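You operate a simulated robot arm through the tools that you are given. There is no shell and no other tool. Be economical: measure what you need, move in short steps, check, and stop when the job is done.

You run a simulated robot arm. Do the job below in one go: nothing can be reset, and whatever is moved stays where it is left.

JOB
Pack the narrow carton into the white carton, fold it shut, tape it, roll it close to the stop.
Fine: the narrow carton and the blue tape tab lie on the table; short flaps first, long flaps over them; tab across the seam, pressed till it sticks; push along the rollers to within a centimetre of the white stop; lever, guide and the other cartons stay.

Only the result counts: the job must be done as asked and must still hold three seconds after the hand-in. Knocking over, shifting, dropping, spilling or breaking anything else fails it. Flat cloth is picked up by pressing the open fingertips on it (5 to 10 N) and closing them slowly along it; thin cloth reads only 2 to 8 mm in the jaws.

ROBOT AND FRAMES
A 7-joint arm with a two-finger parallel gripper, fixed in place. Base frame: the origin is at the foot of the arm, x ahead of it, y to its left, z up. Lengths are in mm, angles in degrees, forces in N, time in s.
With the tool pointing down near the work surface it reaches from about 360 to 380 mm from the base axis. Its first joint turns from -166.0 to 166.0 degrees. Payload 3.91 kg.
The tool frame sits at the grasp point between the pads (the TCP): z along the fingers, y along the line on which they close. The tips reach 30 mm beyond it. Largest opening 110 mm; finger width 20, thickness 10; the body of the gripper, 48 by 112 mm, starts 55 mm behind the TCP.
Orientation is told as [roll, pitch, yaw] about the base's x, y, z axes, in that order, counted from this pose: with the fingers straight down and closing along the base's y, the tool's x points along the base's -x, its y along +y and its z along -z.

CONTROLS
- The arm moves only by the tool drive_tool. Its arguments are lists of equal length, an entry for each row: "dp": the shift along the tool's x, y, z in mm, a list of three; "rotation": the turn, a rotation vector about the tool's x, y, z in degrees, a list of three; "fingers": the closure, from 0 (fully open) to 1 (shut). In form: {"dp": [[x, y, z], ...], "rotation": [[rx, ry, rz], ...], "fingers": [fingers, ...]}. A call has 1 to 20 rows; each row is the pose to reach, as a shift and turn from the pose commanded when the call began, along the tool's axes at that moment. A row lasts 0.2 s, in which the tool goes at most 50 mm and 8.6 degrees; a call with a longer step from one row to the next is refused whole, and so is a gripper value outside its range. A pose out of reach is approached as far as the arm can. The call stops where the force on the tool passes 50 N (or 10 N more than at its start, if that is more) or the arm is blocked; 0.2 s more then pass. The fingers move at their own pace (about 153 mm/s each) and stop on an object; they squeeze with about 25 N. The grip force told is the motor's: it shows also when the fingers shut on nothing. Time passes only in rows, and 0.2 s behind the last, so rows that repeat a pose let the fingers close. The reply holds the time, the measured pose of the TCP, the force on the tool along the base axes, the opening and the grip force, in the units named above and with some noise.
- Cameras (640 x 400 px; columns grow to the right, rows downward): "scene" is fixed at [399.4, 650.8, 1614.5]; the picture's right is [-0.99, -0.14, 0.00], its down [-0.09, 0.66, -0.75] and it looks along [0.11, -0.74, -0.67] (base axes); focal length 334 px, centre (320, 200). "wrist" rides on the gripper at [77, 7, -114] in the tool frame; the picture's right is [-0.09, 1.00, 0.00], its down [-0.80, -0.07, -0.59] and it looks along [-0.59, -0.05, 0.80] (tool axes); focal length 270 px, centre (320, 200). There is no depth. A picture from a camera that has moved, and an enlarged one, comes with that camera's place and axes in the base frame and with its lens.
- grab_frame(camera): a new picture of that camera. It takes no simulated time.
- slide_trunk(by): slides the trunk up (or, below 0, down) by that many mm; the arm rides with it, the base frame stays. It gives what a move gives, with no picture.
- enlarge(camera, box): a new picture of the part [left, top, right, bottom] of that camera's present view, enlarged. It takes no simulated time.
- hand_in(): hands the job in; it is judged then, once.

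Go step by step. Nothing tells you positions but the pictures and the camera data: compare them with the known pose of the tool, close in by small moves and look again before you grip or let go. The budget is 120 turns and 68 pictures, counting those below and the enlarged ones. Unless the task says otherwise, let go and move clear before handing in, and close with one line.

The tools are called after ">>>" as name(argument=value, ...) on one line, values as JSON. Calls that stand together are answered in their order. drive_tool: Moves the arm, as the interface text tells. Its arguments: {"type":"object","properties":{"dp":{"type":"array","items":{"type":"array","items":{"type":"number"}}},"rotation":{"type":"array","items":{"type":"array","items":{"type":"number"}}},"fingers":{"type":"array","items":{"type":"number"}}},"required":["dp","rotation","fingers"]} The other tools are called the same way: slide_trunk (by) slides the trunk up or down; grab_frame (camera) takes a picture; enlarge (camera, box) takes an enlarged picture of a part of a camera's view; hand_in () hands the job in.

At the start:

```text
time: 0.0
position: [119.5, -376.2, 1132.5]
tool_rot: [0.0, 0.0, 0.1]
force: [-0.1, 0.6, 0.1]
grip_width: 110.1
gripper_force: 0.0
trunk travel left (down, up): [-575.0, 35.0]
```

scene: 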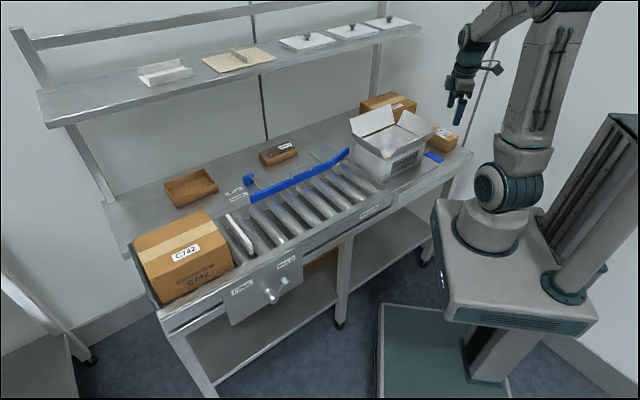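
wrist: 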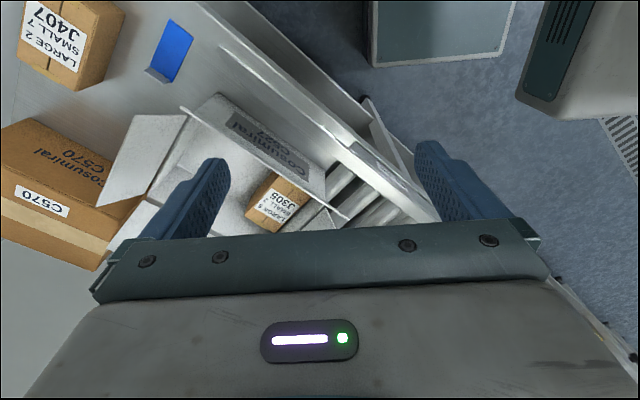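

I see the bench with a roller track, an open white carton, a blue tape tab and several cartons. First I'll look closer to tell which carton is the narrow one and where everything lies.

>>> enlarge(camera="scene", box=[320, 80, 480, 180])

>>> enlarge(camera="scene", box=[120, 130, 360, 280])

```text
4.00 times, centred on (400, 130) of scene
camera zoom: at [399.4, 650.8, 1614.5], right [-0.99, -0.14, 0.0], down [-0.09, 0.66, -0.75], along [0.11, -0.74, -0.67], focal length 1336 px, centre (0, 480)
```

zoom: 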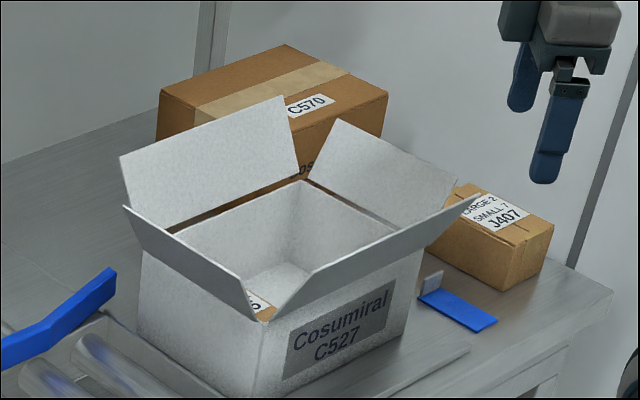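

```text
2.67 times, centred on (240, 205) of scene
camera zoom: at [399.4, 650.8, 1614.5], right [-0.99, -0.14, 0.0], down [-0.09, 0.66, -0.75], along [0.11, -0.74, -0.67], focal length 891 px, centre (533, 187)
```

zoom: 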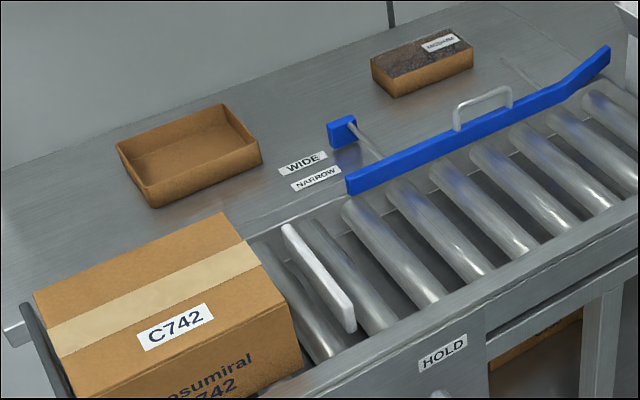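

I estimate the tab near (83, -608) on a table at roughly z≈775, the carton near (280, -540), and the rollers running diagonally towards a stop near (767, -42). I'll zoom in with the wrist camera to refine this.

>>> enlarge(camera="wrist", box=[0, 0, 380, 240])

```text
1.67 times, centred on (190, 120) of wrist
camera zoom: at [43.2, -371.4, 1247.9], right [0.09, 1.0, 0.0], down [0.8, -0.07, 0.59], along [0.59, -0.05, -0.8], focal length 450 px, centre (537, 333)
```

zoom: 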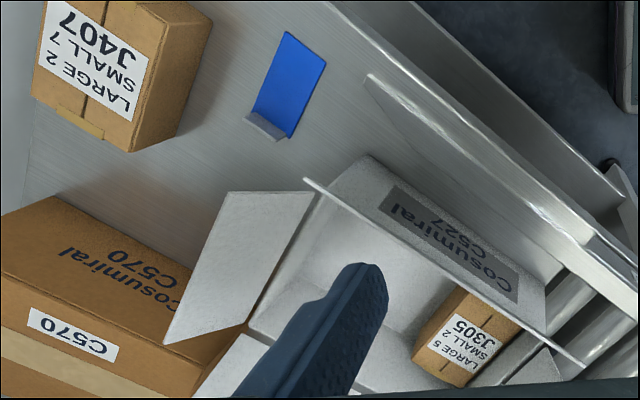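

The narrow carton looks to be J407, next to the tab. The reach is short at this height, so I'll lower the trunk a bit.

>>> slide_trunk(by=-150)

>>> grab_frame(camera="scene")

>>> grab_frame(camera="wrist")

```text
time: 1.8
position: [118.4, -377.6, 983.4]
tool_rot: [0.1, -0.1, 0.0]
force: [-0.2, -0.3, 0.2]
grip_width: 109.7
gripper_force: 0.0
trunk travel left (down, up): [-425.0, 185.0]
```

```text
62 pictures are left
```

scene: 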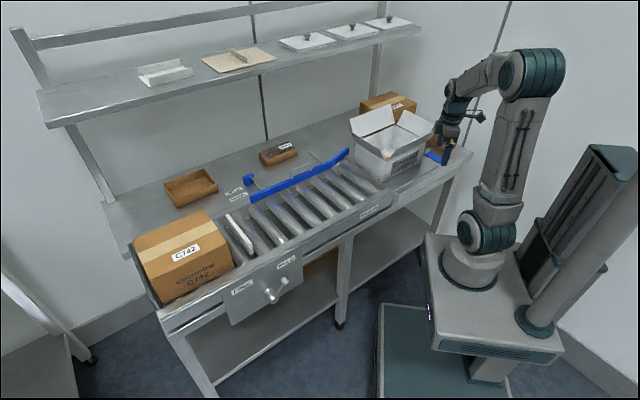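

```text
61 pictures are left
camera wrist: at [43.2, -371.4, 1098.0], right [0.09, 1.0, 0.0], down [0.8, -0.07, 0.59], along [0.59, -0.05, -0.8], focal length 270 px, centre (320, 200)
```

wrist: 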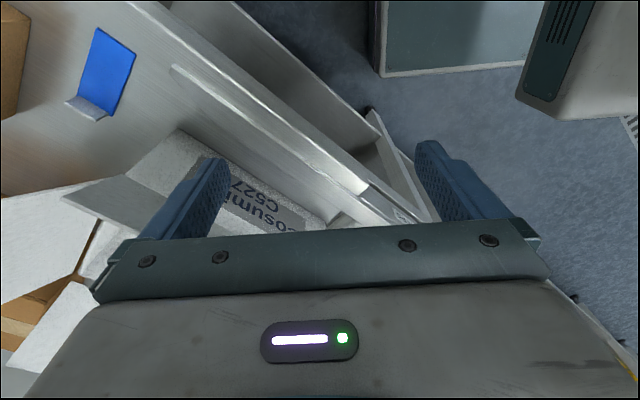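

Triangulating both views puts the table at about z≈800 and the tab's near corner at (68, -550). I'll move over the tab end to look at J407 from nearer.

>>> drive_tool(dp=[[5, -35, -30], [10, -75, -60], [15, -110, -80], [20, -140, -80]], rotation=[[0, 0, 0], [0, 0, 0], [0, 0, 0], [0, 0, 0]], fingers=[0, 0, 0, 0])

>>> grab_frame(camera="wrist")

>>> enlarge(camera="scene", box=[340, 80, 468, 160])

```text
refused: row 2 steps farther than a row can; nothing moved
```

```text
60 pictures are left
camera wrist: at [43.2, -371.4, 1098.0], right [0.09, 1.0, 0.0], down [0.8, -0.07, 0.59], along [0.59, -0.05, -0.8], focal length 270 px, centre (320, 200)
```

wrist: 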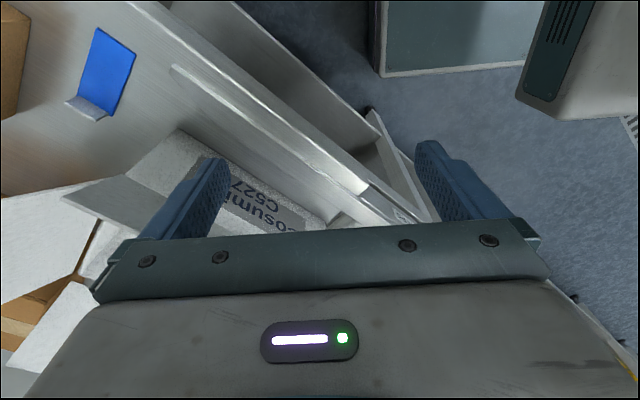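

```text
5.00 times, centred on (404, 120) of scene
camera zoom: at [399.4, 650.8, 1614.5], right [-0.99, -0.14, 0.0], down [-0.09, 0.66, -0.75], along [0.11, -0.74, -0.67], focal length 1671 px, centre (-100, 600)
```

zoom: 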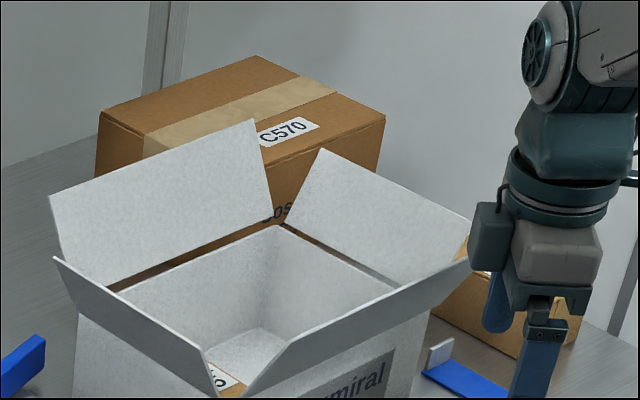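

The step was too long for one row, so I'll redo it with smaller ones.

>>> drive_tool(dp=[[0, -10, -40], [5, -30, -80], [8, -70, -80], [13, -110, -80], [20, -140, -80]], rotation=[[0, 0, 0], [0, 0, 0], [0, 0, 0], [0, 0, 0], [0, 0, 0]], fingers=[0, 0, 0, 0, 0])

>>> grab_frame(camera="wrist")

```text
time: 3.0
position: [99.9, -521.8, 1063.2]
tool_rot: [0.1, 0.0, 0.0]
force: [-0.5, 0.3, 0.5]
grip_width: 109.8
gripper_force: 0.1
trunk travel left (down, up): [-425.0, 185.0]
```

```text
58 pictures are left
camera wrist: at [23.9, -514.8, 1179.3], right [0.09, 1.0, 0.0], down [0.8, -0.07, 0.59], along [0.59, -0.05, -0.8], focal length 270 px, centre (320, 200)
```

wrist: 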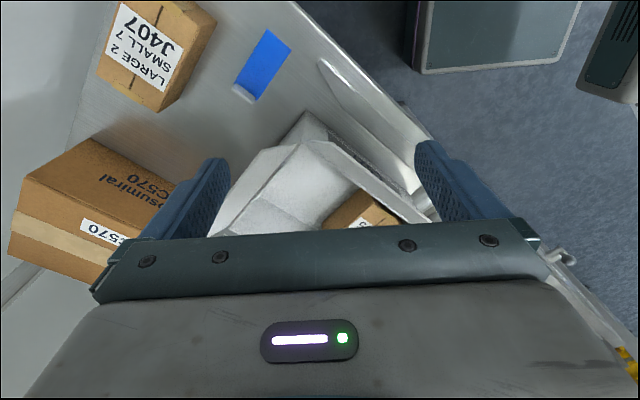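

J407 is now visible; enlarging its area for measurement.

>>> enlarge(camera="wrist", box=[70, 0, 310, 150])

```text
2.67 times, centred on (190, 75) of wrist
camera zoom: at [23.9, -514.8, 1179.3], right [0.09, 1.0, 0.0], down [0.8, -0.07, 0.59], along [0.59, -0.05, -0.8], focal length 721 px, centre (667, 533)
```

zoom: 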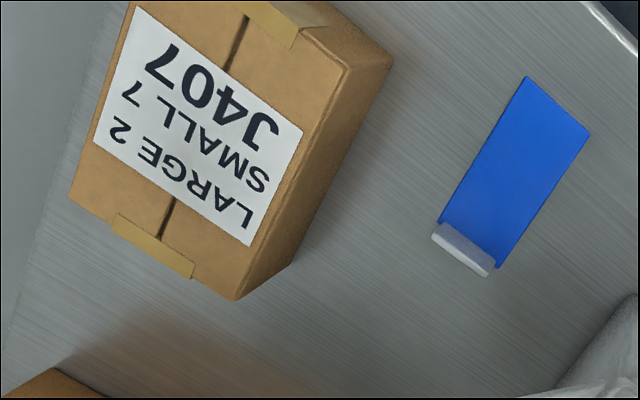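

J407 measures about 112×70×57 mm, centred near (50, -701), with its long axis along v=(-0.715,0.70) across the roller direction u=(0.70,0.715). Next I'll turn the tool to that direction and look into the white carton.

>>> drive_tool(dp=[[0, 0, -43], [0, 0, -87], [-43, -13, -87], [-87, -26, -87], [-130, -39, -87], [-174, -52, -87], [-217, -65, -87], [-261, -78, -87]], rotation=[[0, 0, 0], [0, 0, 6], [0, 0, 12], [0, 0, 18], [0, 0, 25], [0, 0, 32], [0, 0, 38], [0, 0, 44.3]], fingers=[0, 0, 0, 0, 0, 0, 0, 0])

>>> grab_frame(camera="wrist")

```text
time: 4.8
position: [324.6, -581.2, 1128.4]
tool_rot: [1.3, 1.2, -43.9]
force: [0.6, -0.7, 0.0]
grip_width: 110.0
gripper_force: 0.2
out of reach, approached as far as the arm can: row 7, 8
trunk travel left (down, up): [-425.0, 185.0]
```

```text
56 pictures are left
camera wrist: at [275.8, -526.7, 1244.6], right [0.75, 0.66, 0.02], down [0.53, -0.62, 0.58], along [0.39, -0.42, -0.82], focal length 270 px, centre (320, 200)
```

wrist: 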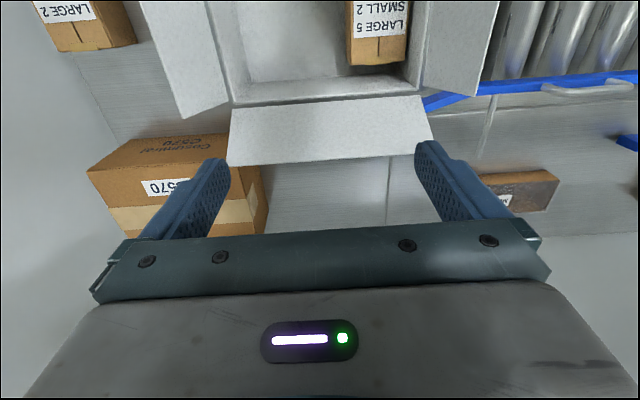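

The view is well aligned, but that was the reach limit. I'll back off 100 mm towards the robot for a full view into the carton.

>>> drive_tool(dp=[[45, 0, 0], [90, 0, 0], [110, 0, 0]], rotation=[[0, 0, 0], [0, 0, 0], [0, 0, 0]], fingers=[0, 0, 0])

>>> grab_frame(camera="wrist")

```text
time: 5.5
position: [247.8, -501.4, 1128.8]
tool_rot: [0.1, 0.1, -44.2]
force: [0.9, -0.2, -0.8]
grip_width: 109.8
gripper_force: 0.0
trunk travel left (down, up): [-425.0, 185.0]
```

```text
55 pictures are left
camera wrist: at [198.0, -444.9, 1243.7], right [0.76, 0.65, 0.0], down [0.52, -0.61, 0.59], along [0.39, -0.45, -0.8], focal length 270 px, centre (320, 200)
```

wrist: 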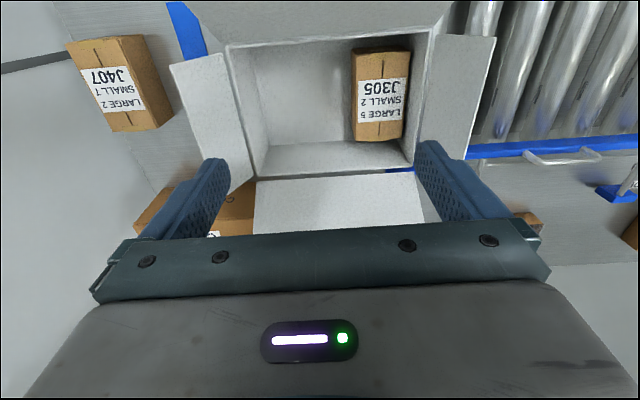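

Good. Enlarging for measurements.

>>> enlarge(camera="wrist", box=[160, 0, 512, 220])

>>> enlarge(camera="scene", box=[336, 80, 464, 160])

```text
1.82 times, centred on (336, 110) of wrist
camera zoom: at [198.0, -444.9, 1243.7], right [0.76, 0.65, 0.0], down [0.52, -0.61, 0.59], along [0.39, -0.45, -0.8], focal length 491 px, centre (291, 364)
```

zoom: 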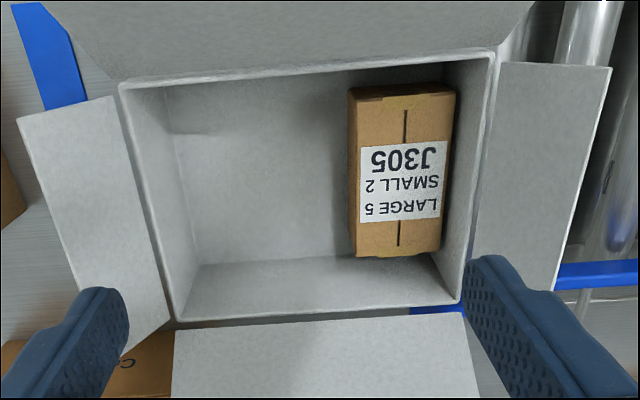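

```text
5.00 times, centred on (400, 120) of scene
camera zoom: at [399.4, 650.8, 1614.5], right [-0.99, -0.14, 0.0], down [-0.09, 0.66, -0.75], along [0.11, -0.74, -0.67], focal length 1671 px, centre (-80, 600)
```

zoom: 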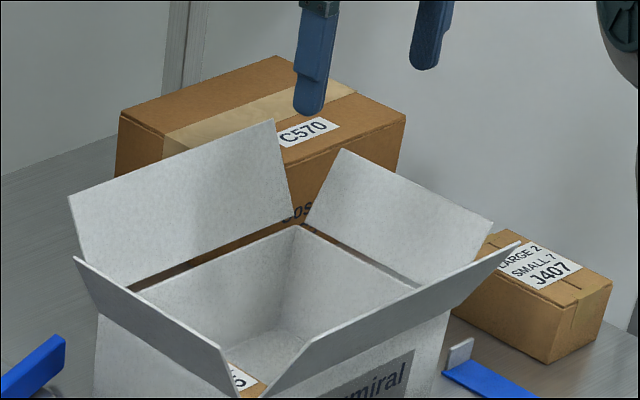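

Carton (in roller axes u,v): rim at z≈903, u −290…−66, v −485…−654; J305 occupies u −143…−75, leaving space at u≈−215. J407 centre is at u≈−468, v≈−525. I'll move over beside J407 and then lower the trunk for reach.

>>> drive_tool(dp=[[12, -40, 0], [24, -80, 0], [36, -120, 0], [48, -160, 0], [60, -200, 0], [74, -240, 0], [87, -281, 0]], rotation=[[0, 0, 0], [0, 0, 0], [0, 0, 0], [0, 0, 0], [0, 0, 0], [0, 0, 0], [0, 0, 0]], fingers=[0, 0, 0, 0, 0, 0, 0])

>>> slide_trunk(by=-200)

>>> grab_frame(camera="wrist")

```text
time: 7.2
position: [-1.0, -636.5, 1133.9]
tool_rot: [0.1, 0.1, -44.3]
force: [-0.5, 0.4, 0.9]
grip_width: 109.7
gripper_force: 0.0
out of reach, approached as far as the arm can: row 7
trunk travel left (down, up): [-425.0, 185.0]
```

```text
time: 9.3
position: [-0.8, -637.4, 933.0]
tool_rot: [0.0, 0.1, -44.3]
force: [-0.3, -0.6, 0.2]
grip_width: 110.2
gripper_force: 0.1
trunk travel left (down, up): [-225.0, 385.0]
```

```text
52 pictures are left
camera wrist: at [-49.8, -579.0, 1048.6], right [0.76, 0.65, 0.0], down [0.52, -0.61, 0.6], along [0.39, -0.45, -0.8], focal length 270 px, centre (320, 200)
```

wrist: 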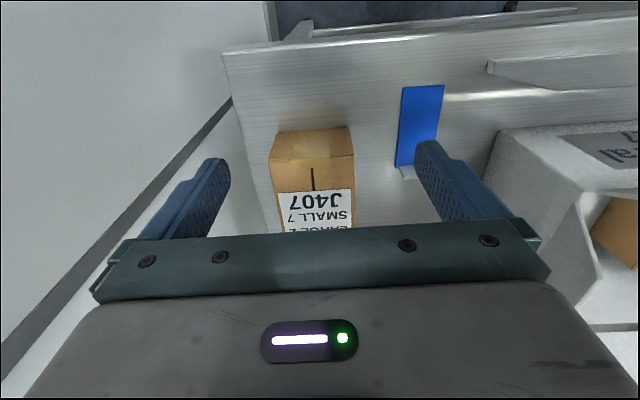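

J407 is aligned with the tool; centre u≈−465, v≈−525. Moving over it at height, then checking.

>>> drive_tool(dp=[[-40, -4, 0], [-81, -8, 0], [-81, -8, 30]], rotation=[[0, 0, 0], [0, 0, 0], [0, 0, 0]], fingers=[0, 0, 0])

>>> grab_frame(camera="wrist")

>>> enlarge(camera="scene", box=[400, 90, 496, 150])

```text
time: 10.1
position: [51.6, -660.3, 889.2]
tool_rot: [-0.1, -0.1, -44.3]
force: [1.0, 0.1, 3.7]
grip_width: 110.2
gripper_force: 0.1
out of reach, approached as far as the arm can: row 1, 2, 3
trunk travel left (down, up): [-225.0, 385.0]
```

```text
51 pictures are left
camera wrist: at [2.0, -602.4, 1004.7], right [0.76, 0.65, 0.0], down [0.52, -0.61, 0.6], along [0.39, -0.45, -0.8], focal length 270 px, centre (320, 200)
```

wrist: 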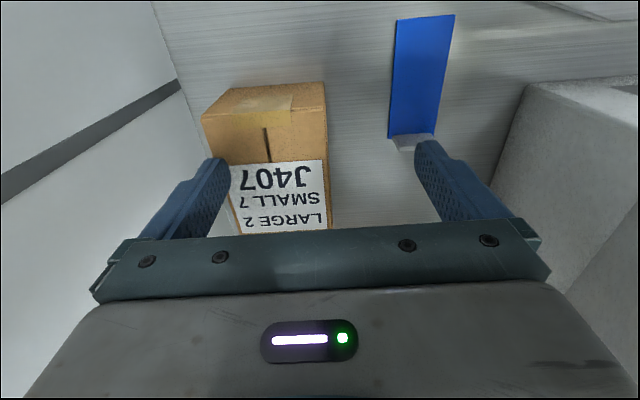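

```text
6.67 times, centred on (448, 120) of scene
camera zoom: at [399.4, 650.8, 1614.5], right [-0.99, -0.14, 0.0], down [-0.09, 0.66, -0.75], along [0.11, -0.74, -0.67], focal length 2228 px, centre (-533, 733)
```

zoom: 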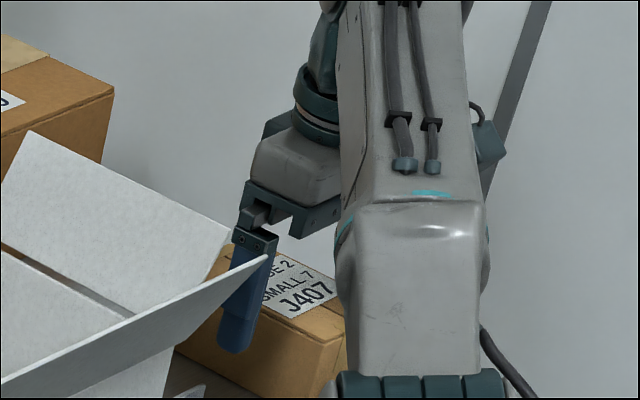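

The arm was at its reach limit and one finger just brushed the carton top; the wrist is too high relative to the shoulder, so raising the trunk will help. I'll raise it by 300, then come down with the arm.

>>> slide_trunk(by=300)

>>> drive_tool(dp=[[10, -7, 45], [10, -14, 90], [10, -21, 135], [10, -28, 180], [0, -28, 220], [-27, -28, 240]], rotation=[[0, 0, 0], [0, 0, 0], [0, 0, 0], [0, 0, 0], [0, 0, 0], [0, 0, 0]], fingers=[0, 0, 0, 0, 0, 0])

>>> grab_frame(camera="wrist")

```text
time: 13.1
position: [51.3, -660.5, 1189.0]
tool_rot: [0.1, 0.1, -44.4]
force: [0.5, 0.0, 0.9]
grip_width: 110.1
gripper_force: 0.1
trunk travel left (down, up): [-525.0, 85.0]
```

```text
time: 14.5
position: [51.6, -701.2, 946.8]
tool_rot: [-0.1, 0.0, -44.2]
force: [0.0, 0.6, 0.4]
grip_width: 109.9
gripper_force: 0.0
trunk travel left (down, up): [-525.0, 85.0]
```

```text
49 pictures are left
camera wrist: at [2.6, -642.8, 1063.0], right [0.76, 0.65, 0.0], down [0.52, -0.61, 0.59], along [0.39, -0.45, -0.8], focal length 270 px, centre (320, 200)
```

wrist: 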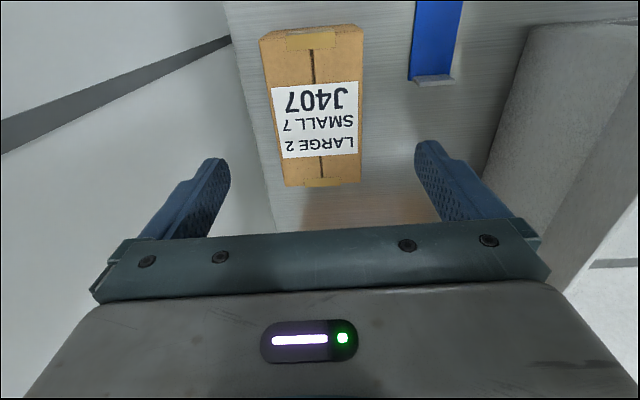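

The tool is centred over J407 (u −466, v −526). Descending 99 mm and gripping.

>>> drive_tool(dp=[[0, 0, 40], [0, 0, 75], [0, 0, 99], [0, 0, 99], [0, 0, 99], [0, 0, 99], [0, 0, 99]], rotation=[[0, 0, 0], [0, 0, 0], [0, 0, 0], [0, 0, 0], [0, 0, 0], [0, 0, 0], [0, 0, 0]], fingers=[0, 0, 0, 0.2, 0.5, 1, 1])

```text
time: 16.1
position: [49.0, -700.5, 848.9]
tool_rot: [0.0, -0.1, -44.3]
force: [-0.7, 0.1, 0.2]
grip_width: 69.7
gripper_force: 24.8
trunk travel left (down, up): [-525.0, 85.0]
```

Gripped (69.7 mm). Lifting high and carrying it over the carton.

>>> drive_tool(dp=[[0, 0, -45], [10, 0, -90], [25, 0, -135], [35, 10, -178], [35, 30, -213], [20, 75, -213], [5, 120, -213], [-15, 160, -213], [-35, 200, -213], [-50, 240, -213], [-56, 252, -213]], rotation=[[0, 0, 0], [0, 0, 0], [0, 0, 0], [0, 0, 0], [0, 0, 0], [0, 0, 0], [0, 0, 0], [0, 0, 0], [0, 0, 0], [0, 0, 0], [0, 0, 0]], fingers=[1, 1, 1, 1, 1, 1, 1, 1, 1, 1, 1])

>>> grab_frame(camera="wrist")

>>> enlarge(camera="scene", box=[320, 60, 480, 160])

```text
time: 18.5
position: [266.1, -558.7, 1063.8]
tool_rot: [-0.1, 0.1, -44.4]
force: [0.1, 0.3, 0.0]
grip_width: 0.0
gripper_force: 24.6
trunk travel left (down, up): [-525.0, 85.0]
```

```text
48 pictures are left
camera wrist: at [217.4, -501.2, 1178.6], right [0.76, 0.65, 0.0], down [0.52, -0.61, 0.59], along [0.39, -0.45, -0.8], focal length 270 px, centre (320, 200)
```

wrist: 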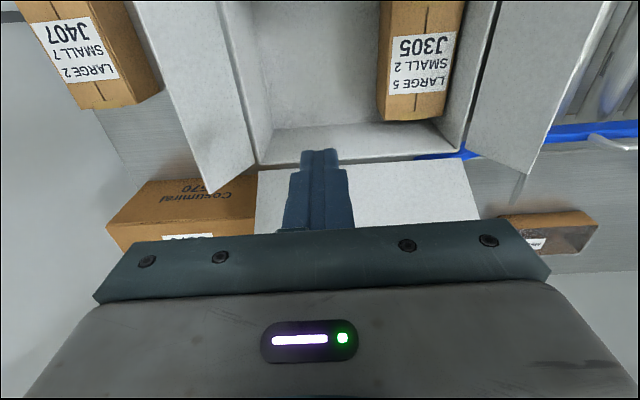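

```text
4.00 times, centred on (400, 110) of scene
camera zoom: at [399.4, 650.8, 1614.5], right [-0.99, -0.14, 0.0], down [-0.09, 0.66, -0.75], along [0.11, -0.74, -0.67], focal length 1336 px, centre (0, 560)
```

zoom: 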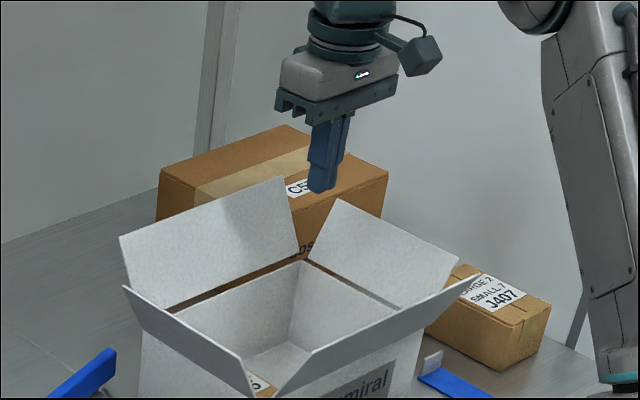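

The carton slipped out of the grip and stays on the table. I'll return, grip deeper with full pad contact, and lift slowly.

>>> drive_tool(dp=[[15, -40, 0], [30, -85, 0], [45, -130, 0], [60, -175, 0], [80, -215, 0], [91, -240, 30], [80, -252, 70], [65, -252, 110], [56, -252, 120]], rotation=[[0, 0, 0], [0, 0, 0], [0, 0, 0], [0, 0, 0], [0, 0, 0], [0, 0, 0], [0, 0, 0], [0, 0, 0], [0, 0, 0]], fingers=[0, 0, 0, 0, 0, 0, 0, 0, 0])

>>> grab_frame(camera="wrist")

```text
time: 20.5
position: [50.6, -700.0, 942.3]
tool_rot: [-0.2, 0.0, -44.3]
force: [-0.2, -0.9, 1.2]
grip_width: 109.9
gripper_force: 0.0
trunk travel left (down, up): [-525.0, 85.0]
```

```text
46 pictures are left
camera wrist: at [1.8, -642.2, 1057.6], right [0.76, 0.65, 0.0], down [0.52, -0.61, 0.59], along [0.39, -0.45, -0.8], focal length 270 px, centre (320, 200)
```

wrist: 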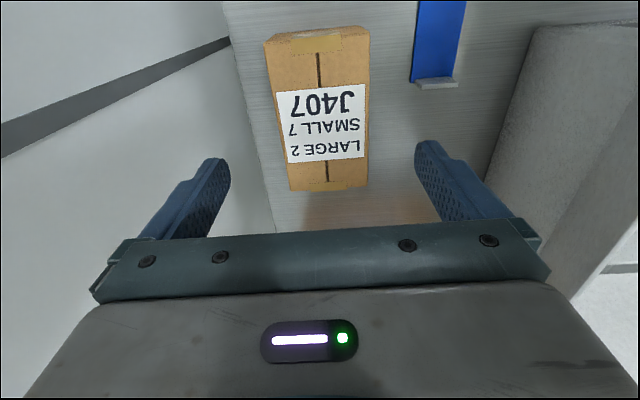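

J407 is essentially in the same place. Descending deeper, gripping, and lifting a little to test.

>>> drive_tool(dp=[[0, 2, 40], [0, 2, 75], [0, 2, 100], [0, 2, 107], [0, 2, 107], [0, 2, 107], [0, 2, 107], [0, 2, 107]], rotation=[[0, 0, 0], [0, 0, 0], [0, 0, 0], [0, 0, 0], [0, 0, 0], [0, 0, 0], [0, 0, 0], [0, 0, 0]], fingers=[0, 0, 0, 0, 0.3, 1, 1, 1])

>>> drive_tool(dp=[[0, 0, -1], [0, 0, -3], [0, 0, -6], [0, 0, -10], [0, 0, -15], [0, 0, -20], [0, 0, -20]], rotation=[[0, 0, 0], [0, 0, 0], [0, 0, 0], [0, 0, 0], [0, 0, 0], [0, 0, 0], [0, 0, 0]], fingers=[1, 1, 1, 1, 1, 1, 1])

```text
time: 22.3
position: [52.7, -698.4, 835.3]
tool_rot: [0.0, -0.1, -44.3]
force: [1.0, -0.8, 0.2]
grip_width: 70.2
gripper_force: 24.7
trunk travel left (down, up): [-525.0, 85.0]
```

```text
time: 23.9
position: [53.5, -699.5, 854.5]
tool_rot: [0.0, -0.1, -44.3]
force: [0.3, 0.7, -1.6]
grip_width: 69.8
gripper_force: 25.6
trunk travel left (down, up): [-525.0, 85.0]
```

Checking whether the carton came up with the tool.

>>> enlarge(camera="scene", box=[400, 90, 496, 150])

```text
6.67 times, centred on (448, 120) of scene
camera zoom: at [399.4, 650.8, 1614.5], right [-0.99, -0.14, 0.0], down [-0.09, 0.66, -0.75], along [0.11, -0.74, -0.67], focal length 2228 px, centre (-533, 733)
```

zoom: 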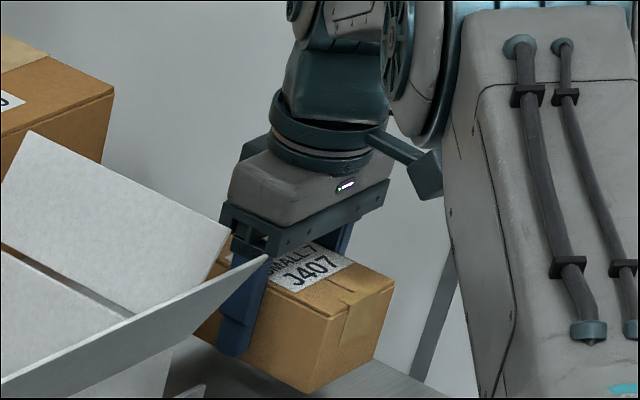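

It is lifted. Continuing up gently.

>>> drive_tool(dp=[[0, 0, -4], [0, 0, -12], [0, 0, -22], [0, 0, -34], [0, 0, -46], [0, 0, -58], [0, 0, -70], [2, 0, -82], [5, 0, -94], [8, 0, -106], [12, 0, -118], [16, 0, -130], [20, 0, -142], [24, 0, -153], [28, 0, -163], [30, 0, -171], [32, 0, -177], [32, 0, -180], [32, 0, -180]], rotation=[[0, 0, 0], [0, 0, 0], [0, 0, 0], [0, 0, 0], [0, 0, 0], [0, 0, 0], [0, 0, 0], [0, 0, 0], [0, 0, 0], [0, 0, 0], [0, 0, 0], [0, 0, 0], [0, 0, 0], [0, 0, 0], [0, 0, 0], [0, 0, 0], [0, 0, 0], [0, 0, 0], [0, 0, 0]], fingers=[1, 1, 1, 1, 1, 1, 1, 1, 1, 1, 1, 1, 1, 1, 1, 1, 1, 1, 1])

```text
time: 27.9
position: [26.7, -676.6, 1037.9]
tool_rot: [0.1, -0.1, -44.3]
force: [0.0, -0.7, -2.9]
grip_width: 70.0
gripper_force: 24.8
trunk travel left (down, up): [-525.0, 85.0]
```

Still held. Carrying it slowly over the opening.

>>> drive_tool(dp=[[0, 5, 0], [0, 15, 0], [-2, 30, 0], [-6, 46, 0], [-11, 62, 0], [-16, 78, 0], [-22, 94, 0], [-28, 110, 0], [-34, 126, 0], [-40, 142, 0], [-46, 158, 0], [-52, 174, 0], [-58, 190, 0], [-65, 206, 0], [-72, 222, 0], [-79, 236, 0], [-84, 246, 0], [-87, 251, 0], [-87, 251, 0]], rotation=[[0, 0, 0], [0, 0, 0], [0, 0, 0], [0, 0, 0], [0, 0, 0], [0, 0, 0], [0, 0, 0], [0, 0, 0], [0, 0, 0], [0, 0, 0], [0, 0, 0], [0, 0, 0], [0, 0, 0], [0, 0, 0], [0, 0, 0], [0, 0, 0], [0, 0, 0], [0, 0, 0], [0, 0, 0]], fingers=[1, 1, 1, 1, 1, 1, 1, 1, 1, 1, 1, 1, 1, 1, 1, 1, 1, 1, 1])

>>> grab_frame(camera="wrist")

>>> enlarge(camera="scene", box=[320, 60, 480, 160])

```text
time: 31.9
position: [266.4, -558.1, 1036.0]
tool_rot: [0.0, 0.0, -44.3]
force: [-0.1, -0.1, -1.7]
grip_width: 69.8
gripper_force: 25.0
trunk travel left (down, up): [-525.0, 85.0]
```

```text
44 pictures are left
camera wrist: at [218.1, -499.7, 1150.6], right [0.76, 0.65, 0.0], down [0.52, -0.61, 0.59], along [0.39, -0.45, -0.8], focal length 270 px, centre (320, 200)
```

wrist: 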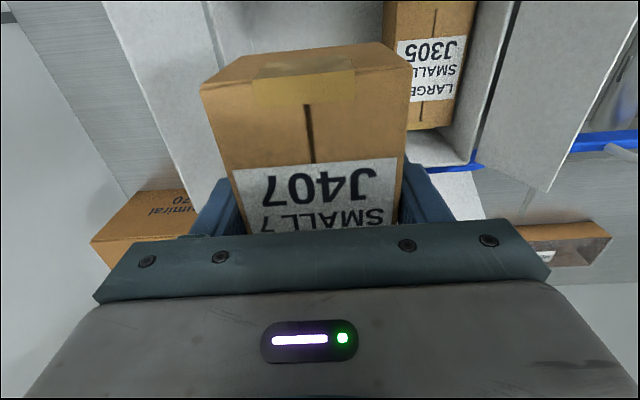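

```text
4.00 times, centred on (400, 110) of scene
camera zoom: at [399.4, 650.8, 1614.5], right [-0.99, -0.14, 0.0], down [-0.09, 0.66, -0.75], along [0.11, -0.74, -0.67], focal length 1336 px, centre (0, 560)
```

zoom: 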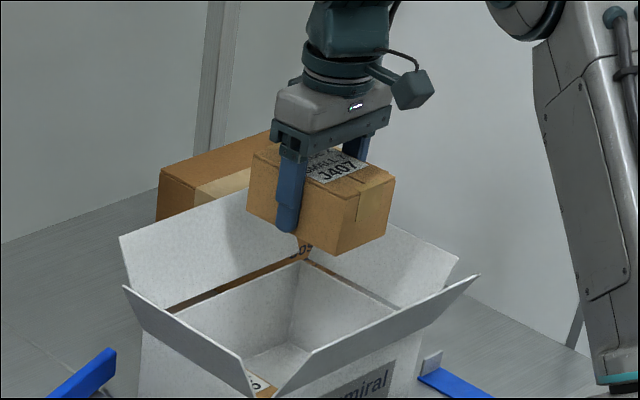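

Well placed over the free space. Lowering to just above the carton floor.

>>> drive_tool(dp=[[0, 0, 8], [0, 0, 20], [0, 0, 35], [0, 0, 50], [0, 0, 65], [0, 0, 80], [0, 0, 95], [0, 0, 110], [0, 0, 125], [0, 0, 140], [0, 0, 153], [0, 0, 164], [0, 0, 172], [0, 0, 178], [0, 0, 182], [0, 0, 182]], rotation=[[0, 0, 0], [0, 0, 0], [0, 0, 0], [0, 0, 0], [0, 0, 0], [0, 0, 0], [0, 0, 0], [0, 0, 0], [0, 0, 0], [0, 0, 0], [0, 0, 0], [0, 0, 0], [0, 0, 0], [0, 0, 0], [0, 0, 0], [0, 0, 0]], fingers=[1, 1, 1, 1, 1, 1, 1, 1, 1, 1, 1, 1, 1, 1, 1, 1])

>>> drive_tool(dp=[[0, 0, 2], [0, 0, 4], [0, 0, 4], [0, 0, 4]], rotation=[[0, 0, 0], [0, 0, 0], [0, 0, 0], [0, 0, 0]], fingers=[1, 1, 1, 1])

>>> enlarge(camera="scene", box=[320, 60, 480, 160])

```text
time: 35.3
position: [265.5, -557.8, 854.4]
tool_rot: [0.1, 0.0, -44.4]
force: [-0.7, -0.7, -2.5]
grip_width: 70.3
gripper_force: 25.0
trunk travel left (down, up): [-525.0, 85.0]
```

```text
time: 36.3
position: [267.0, -557.9, 850.2]
tool_rot: [-0.1, 0.0, -44.3]
force: [-0.2, -0.5, -3.0]
grip_width: 69.8
gripper_force: 25.0
trunk travel left (down, up): [-525.0, 85.0]
```

```text
4.00 times, centred on (400, 110) of scene
camera zoom: at [399.4, 650.8, 1614.5], right [-0.99, -0.14, 0.0], down [-0.09, 0.66, -0.75], along [0.11, -0.74, -0.67], focal length 1336 px, centre (0, 560)
```

zoom: 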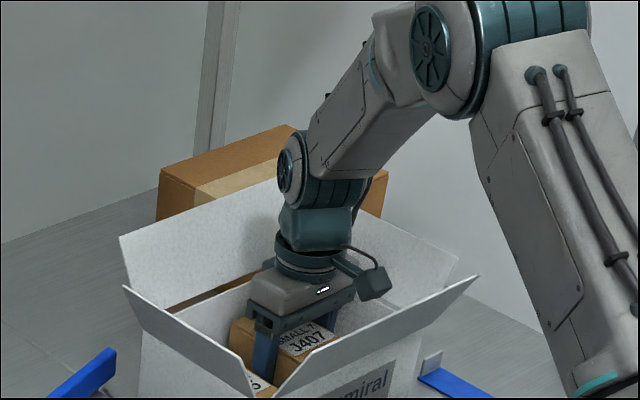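

Inside the carton without touching anything. Stepping down in small increments until the floor is felt.

>>> drive_tool(dp=[[0, 0, 2], [0, 0, 4], [0, 0, 4]], rotation=[[0, 0, 0], [0, 0, 0], [0, 0, 0]], fingers=[1, 1, 1])

>>> drive_tool(dp=[[0, 0, 1.5], [0, 0, 3], [0, 0, 3]], rotation=[[0, 0, 0], [0, 0, 0], [0, 0, 0]], fingers=[1, 1, 1])

```text
time: 37.1
position: [265.8, -557.3, 845.9]
tool_rot: [0.0, 0.0, -44.2]
force: [-0.7, -0.5, -1.7]
grip_width: 70.1
gripper_force: 25.1
trunk travel left (down, up): [-525.0, 85.0]
```

```text
time: 37.9
position: [267.1, -557.2, 842.8]
tool_rot: [0.0, 0.1, -44.2]
force: [-0.2, 0.5, -1.9]
grip_width: 69.8
gripper_force: 25.6
trunk travel left (down, up): [-525.0, 85.0]
```

>>> drive_tool(dp=[[0, 0, 1.5], [0, 0, 3], [0, 0, 3]], rotation=[[0, 0, 0], [0, 0, 0], [0, 0, 0]], fingers=[1, 1, 1])

>>> drive_tool(dp=[[0, 0, 1.5], [0, 0, 3], [0, 0, 3]], rotation=[[0, 0, 0], [0, 0, 0], [0, 0, 0]], fingers=[1, 1, 1])

```text
time: 38.7
position: [267.2, -557.8, 840.2]
tool_rot: [-0.1, 0.0, -44.3]
force: [1.6, -1.7, 5.5]
grip_width: 69.5
gripper_force: 25.0
trunk travel left (down, up): [-525.0, 85.0]
```

```text
time: 39.5
position: [267.0, -556.4, 839.5]
tool_rot: [-0.1, -0.4, -44.3]
force: [4.2, -4.2, 26.4]
grip_width: 70.1
gripper_force: 24.9
trunk travel left (down, up): [-525.0, 85.0]
```

The carton is resting on the floor (force rose to 26 N). Opening partially and rising.

>>> drive_tool(dp=[[0, 0, -2], [0, 0, -2], [0, 0, -2], [0, 0, -20], [0, 0, -50], [0, 0, -90], [0, 0, -135], [0, 0, -180], [0, 0, -225]], rotation=[[0, 0, 0], [0, 0, 0], [0, 0, 0], [0, 0, 0], [0, 0, 0], [0, 0, 0], [0, 0, 0], [0, 0, 0], [0, 0, 0]], fingers=[1, 0.2, 0.2, 0.2, 0.2, 0.2, 0.2, 0.2, 0.2])

>>> grab_frame(camera="wrist")

>>> enlarge(camera="scene", box=[320, 80, 480, 180])

```text
time: 41.5
position: [268.4, -558.2, 1062.8]
tool_rot: [-0.1, 0.0, -44.3]
force: [0.1, 0.1, 0.4]
grip_width: 87.7
gripper_force: 0.1
trunk travel left (down, up): [-525.0, 85.0]
```

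```text
41 pictures are left
camera wrist: at [219.1, -499.2, 1177.7], right [0.76, 0.65, 0.0], down [0.52, -0.61, 0.6], along [0.39, -0.45, -0.8], focal length 270 px, centre (320, 200)
```

wrist: 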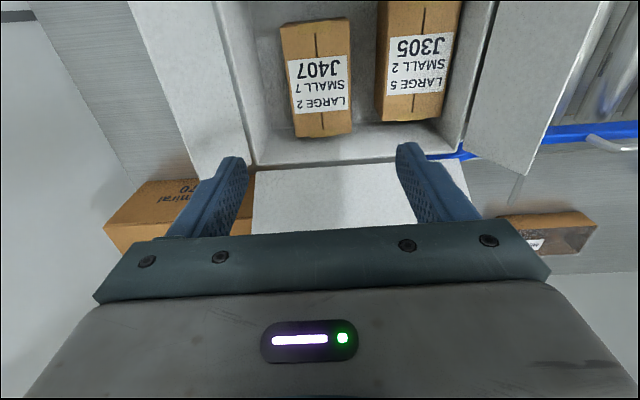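

```text
4.00 times, centred on (400, 130) of scene
camera zoom: at [399.4, 650.8, 1614.5], right [-0.99, -0.14, 0.0], down [-0.09, 0.66, -0.75], along [0.11, -0.74, -0.67], focal length 1336 px, centre (0, 480)
```

zoom: 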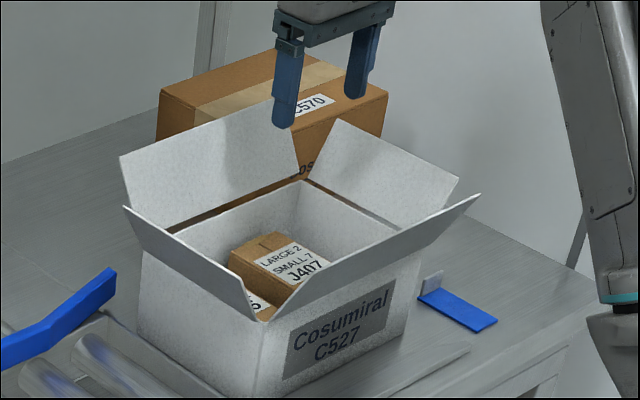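

J407 sits next to J305, below the rim. Now I'll close the fingers and go outside the short −u flap (nearer to where J407 was).

>>> drive_tool(dp=[[12, -45, 0], [12, -90, 0], [12, -135, 0], [12, -148, 35], [12, -148, 70], [12, -148, 98], [12, -148, 98]], rotation=[[0, 0, 0], [0, 0, 0], [0, 0, 0], [0, 0, 0], [0, 0, 0], [0, 0, 0], [0, 0, 0]], fingers=[1, 1, 1, 1, 1, 1, 1])

>>> enlarge(camera="scene", box=[320, 80, 480, 180])

```text
time: 43.1
position: [153.9, -655.2, 961.7]
tool_rot: [-0.1, -0.1, -44.3]
force: [-0.1, -0.2, -0.5]
grip_width: 0.0
gripper_force: 25.2
trunk travel left (down, up): [-525.0, 85.0]
```

```text
4.00 times, centred on (400, 130) of scene
camera zoom: at [399.4, 650.8, 1614.5], right [-0.99, -0.14, 0.0], down [-0.09, 0.66, -0.75], along [0.11, -0.74, -0.67], focal length 1336 px, centre (0, 480)
```

zoom: 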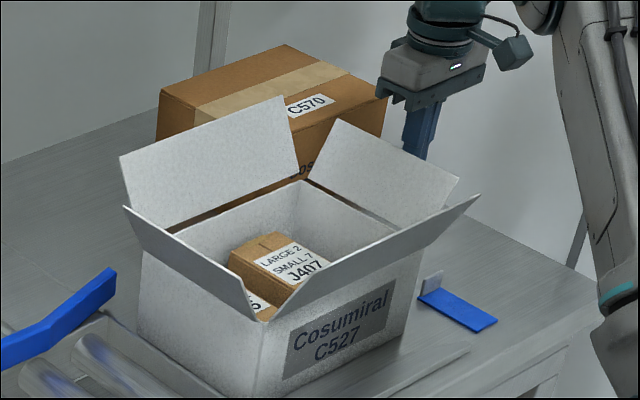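

Fingers are just outside the flap. Sweeping the flap up, over and down.

>>> drive_tool(dp=[[0, 20, 0], [0, 37, 0], [0, 50, 0], [0, 62, 0], [0, 74, 0], [0, 85, 0], [0, 94, 0], [0, 102, 2], [0, 109, 6], [0, 115, 11], [0, 120, 16], [0, 122, 21], [0, 122, 24], [0, 122, 24]], rotation=[[0, 0, 0], [0, 0, 0], [0, 0, 0], [0, 0, 0], [0, 0, 0], [0, 0, 0], [0, 0, 0], [0, 0, 0], [0, 0, 0], [0, 0, 0], [0, 0, 0], [0, 0, 0], [0, 0, 0], [0, 0, 0]], fingers=[1, 1, 1, 1, 1, 1, 1, 1, 1, 1, 1, 1, 1, 1])

>>> enlarge(camera="scene", box=[320, 80, 480, 180])

```text
time: 46.1
position: [239.5, -567.9, 938.6]
tool_rot: [0.0, 0.0, -44.3]
force: [0.7, 1.3, 1.2]
grip_width: 0.0
gripper_force: 24.7
trunk travel left (down, up): [-525.0, 85.0]
```

```text
4.00 times, centred on (400, 130) of scene
camera zoom: at [399.4, 650.8, 1614.5], right [-0.99, -0.14, 0.0], down [-0.09, 0.66, -0.75], along [0.11, -0.74, -0.67], focal length 1336 px, centre (0, 480)
```

zoom: 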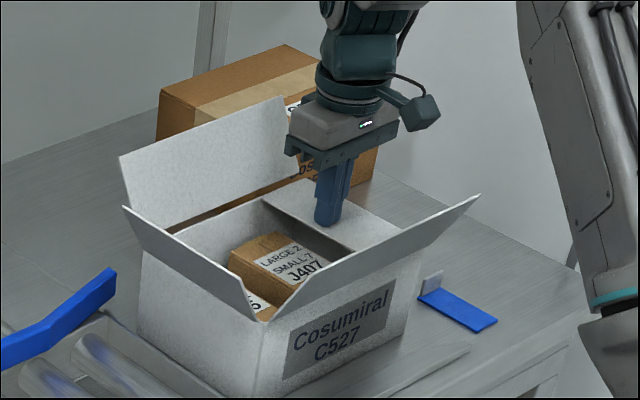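

The −u short flap is down. Now lifting to go around to the +u short flap.

>>> drive_tool(dp=[[0, 0, -40], [0, 0, -85], [0, 0, -120], [0, 45, -120], [0, 90, -120], [0, 135, -120], [0, 180, -120], [0, 225, -120], [0, 250, -110], [0, 250, -70], [0, 250, -25], [0, 250, -25]], rotation=[[0, 0, 0], [0, 0, 0], [0, 0, 0], [0, 0, 0], [0, 0, 0], [0, 0, 0], [0, 0, 0], [0, 0, 0], [0, 0, 0], [0, 0, 0], [0, 0, 0], [0, 0, 0]], fingers=[1, 1, 1, 1, 1, 1, 1, 1, 1, 1, 1, 1])

>>> enlarge(camera="scene", box=[320, 80, 480, 180])

```text
time: 48.7
position: [414.7, -389.2, 961.7]
tool_rot: [-0.1, 0.0, -44.2]
force: [-0.2, -0.1, 0.4]
grip_width: 0.0
gripper_force: 25.2
trunk travel left (down, up): [-525.0, 85.0]
```

```text
4.00 times, centred on (400, 130) of scene
camera zoom: at [399.4, 650.8, 1614.5], right [-0.99, -0.14, 0.0], down [-0.09, 0.66, -0.75], along [0.11, -0.74, -0.67], focal length 1336 px, centre (0, 480)
```

zoom: 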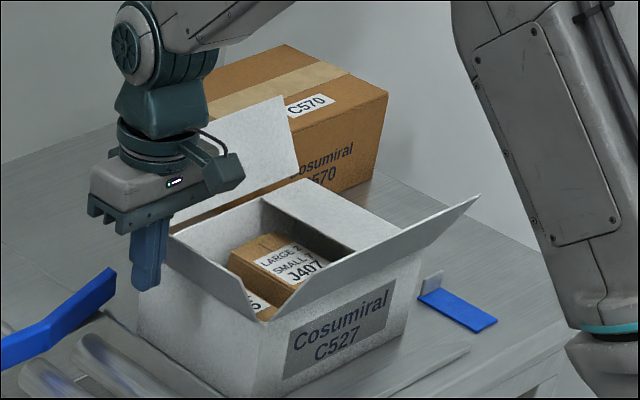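

The first flap stays down. Sweeping the +u flap over now.

>>> drive_tool(dp=[[0, -15, 0], [0, -30, 0], [0, -45, 0], [0, -59, 0], [0, -73, 0], [0, -87, 0], [0, -99, 0], [0, -109, 2], [0, -116, 6], [0, -122, 11], [0, -126, 16], [0, -127, 21], [0, -127, 24], [0, -127, 24]], rotation=[[0, 0, 0], [0, 0, 0], [0, 0, 0], [0, 0, 0], [0, 0, 0], [0, 0, 0], [0, 0, 0], [0, 0, 0], [0, 0, 0], [0, 0, 0], [0, 0, 0], [0, 0, 0], [0, 0, 0], [0, 0, 0]], fingers=[1, 1, 1, 1, 1, 1, 1, 1, 1, 1, 1, 1, 1, 1])

>>> enlarge(camera="scene", box=[320, 80, 480, 180])

```text
time: 51.7
position: [325.7, -480.5, 942.0]
tool_rot: [0.1, 0.0, -44.3]
force: [-0.1, 0.2, -0.4]
grip_width: 0.0
gripper_force: 24.9
trunk travel left (down, up): [-525.0, 85.0]
```

```text
4.00 times, centred on (400, 130) of scene
camera zoom: at [399.4, 650.8, 1614.5], right [-0.99, -0.14, 0.0], down [-0.09, 0.66, -0.75], along [0.11, -0.74, -0.67], focal length 1336 px, centre (0, 480)
```

zoom: 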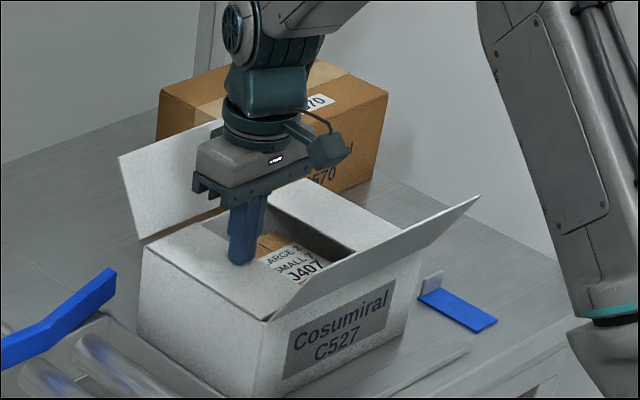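

Both short flaps are down. Next the long front flap (+v): lifting and going around to its outside.

>>> drive_tool(dp=[[0, 0, -45], [0, 0, -90], [0, 0, -130], [40, -15, -130], [80, -30, -130], [120, -45, -130], [160, -61, -130], [168, -61, -100], [168, -61, -60], [168, -61, -24], [168, -61, -24]], rotation=[[0, 0, 0], [0, 0, 0], [0, 0, 0], [0, 0, 0], [0, 0, 0], [0, 0, 0], [0, 0, 0], [0, 0, 0], [0, 0, 0], [0, 0, 0], [0, 0, 0]], fingers=[1, 1, 1, 1, 1, 1, 1, 1, 1, 1, 1])

>>> enlarge(camera="scene", box=[320, 80, 480, 180])

```text
time: 54.1
position: [163.8, -408.1, 965.4]
tool_rot: [-0.1, -0.1, -44.3]
force: [0.4, -0.4, 0.6]
grip_width: 0.0
gripper_force: 24.6
trunk travel left (down, up): [-525.0, 85.0]
```

```text
4.00 times, centred on (400, 130) of scene
camera zoom: at [399.4, 650.8, 1614.5], right [-0.99, -0.14, 0.0], down [-0.09, 0.66, -0.75], along [0.11, -0.74, -0.67], focal length 1336 px, centre (0, 480)
```

zoom: 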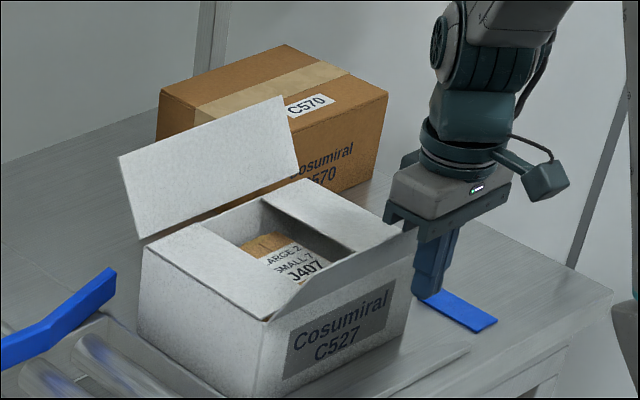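

Sweeping the front flap over.

>>> drive_tool(dp=[[-15, 0, 0], [-30, 0, 0], [-45, 0, 0], [-59, 0, 0], [-73, 0, 0], [-87, 0, 0], [-100, 0, 0], [-112, 0, 1], [-122, 0, 4], [-130, 0, 9], [-136, 0, 14], [-139, 0, 19], [-140, 0, 23], [-140, 0, 23]], rotation=[[0, 0, 0], [0, 0, 0], [0, 0, 0], [0, 0, 0], [0, 0, 0], [0, 0, 0], [0, 0, 0], [0, 0, 0], [0, 0, 0], [0, 0, 0], [0, 0, 0], [0, 0, 0], [0, 0, 0], [0, 0, 0]], fingers=[1, 1, 1, 1, 1, 1, 1, 1, 1, 1, 1, 1, 1, 1])

>>> enlarge(camera="scene", box=[320, 80, 480, 180])

```text
time: 57.1
position: [263.1, -504.6, 942.6]
tool_rot: [0.0, -0.1, -44.3]
force: [-0.4, 0.1, 2.7]
grip_width: 0.1
gripper_force: 24.5
trunk travel left (down, up): [-525.0, 85.0]
```

```text
4.00 times, centred on (400, 130) of scene
camera zoom: at [399.4, 650.8, 1614.5], right [-0.99, -0.14, 0.0], down [-0.09, 0.66, -0.75], along [0.11, -0.74, -0.67], focal length 1336 px, centre (0, 480)
```

zoom: 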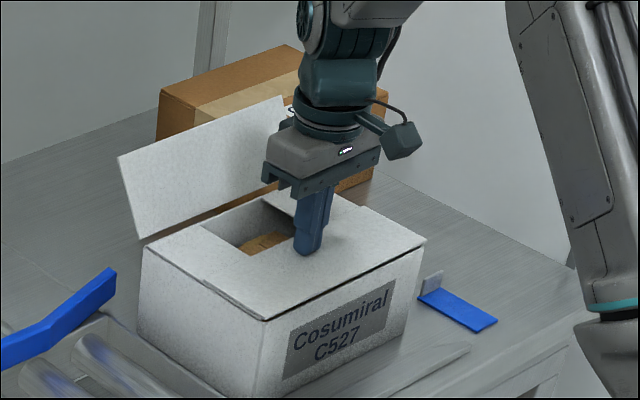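

Front flap is down. Raising the trunk for reach, then going over to the outside of the back flap.

>>> slide_trunk(by=85)

>>> drive_tool(dp=[[0, 0, -40], [-40, 3, -45], [-80, 6, -45], [-120, 9, -45], [-160, 10, -45], [-193, 10, -45], [-193, 10, -25], [-193, 10, 0]], rotation=[[0, 0, 0], [0, 0, 0], [0, 0, 0], [0, 0, 0], [0, 0, 0], [0, 0, 0], [0, 0, 0], [0, 0, 0]], fingers=[1, 1, 1, 1, 1, 1, 1, 1])

>>> grab_frame(camera="wrist")

>>> enlarge(camera="scene", box=[320, 80, 480, 180])

```text
time: 58.3
position: [263.4, -504.5, 1027.3]
tool_rot: [0.0, 0.0, -44.2]
force: [0.7, 0.1, 0.0]
grip_width: 0.0
gripper_force: 24.6
trunk travel left (down, up): [-610.0, 0.0]
```

```text
time: 60.1
position: [407.9, -631.6, 1026.6]
tool_rot: [0.0, 0.0, -44.3]
force: [-0.2, 0.1, -0.1]
grip_width: 0.0
gripper_force: 25.0
trunk travel left (down, up): [-610.0, 0.0]
```

```text
33 pictures are left
camera wrist: at [358.8, -573.6, 1141.6], right [0.76, 0.65, 0.0], down [0.52, -0.61, 0.59], along [0.39, -0.45, -0.8], focal length 270 px, centre (320, 200)
```

wrist: 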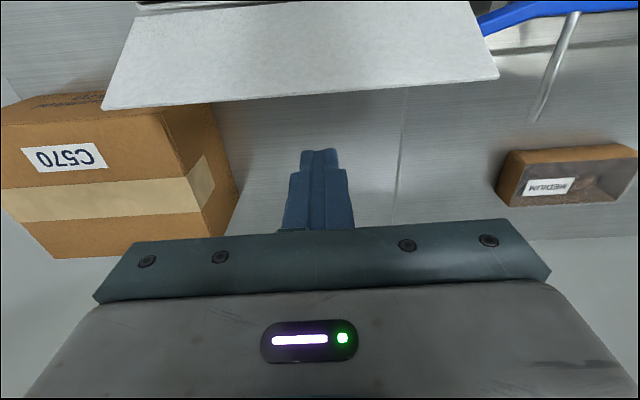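

```text
4.00 times, centred on (400, 130) of scene
camera zoom: at [399.4, 650.8, 1614.5], right [-0.99, -0.14, 0.0], down [-0.09, 0.66, -0.75], along [0.11, -0.74, -0.67], focal length 1336 px, centre (0, 480)
```

zoom: 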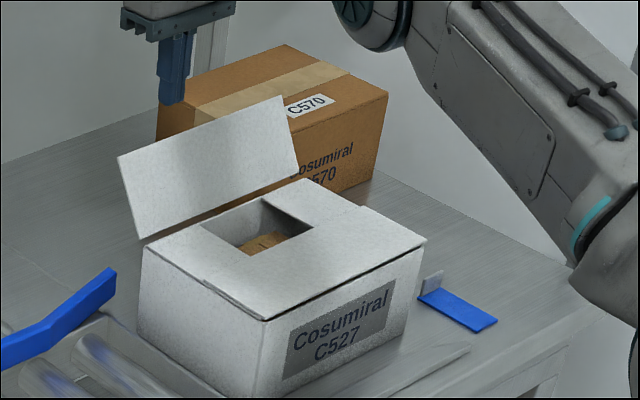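

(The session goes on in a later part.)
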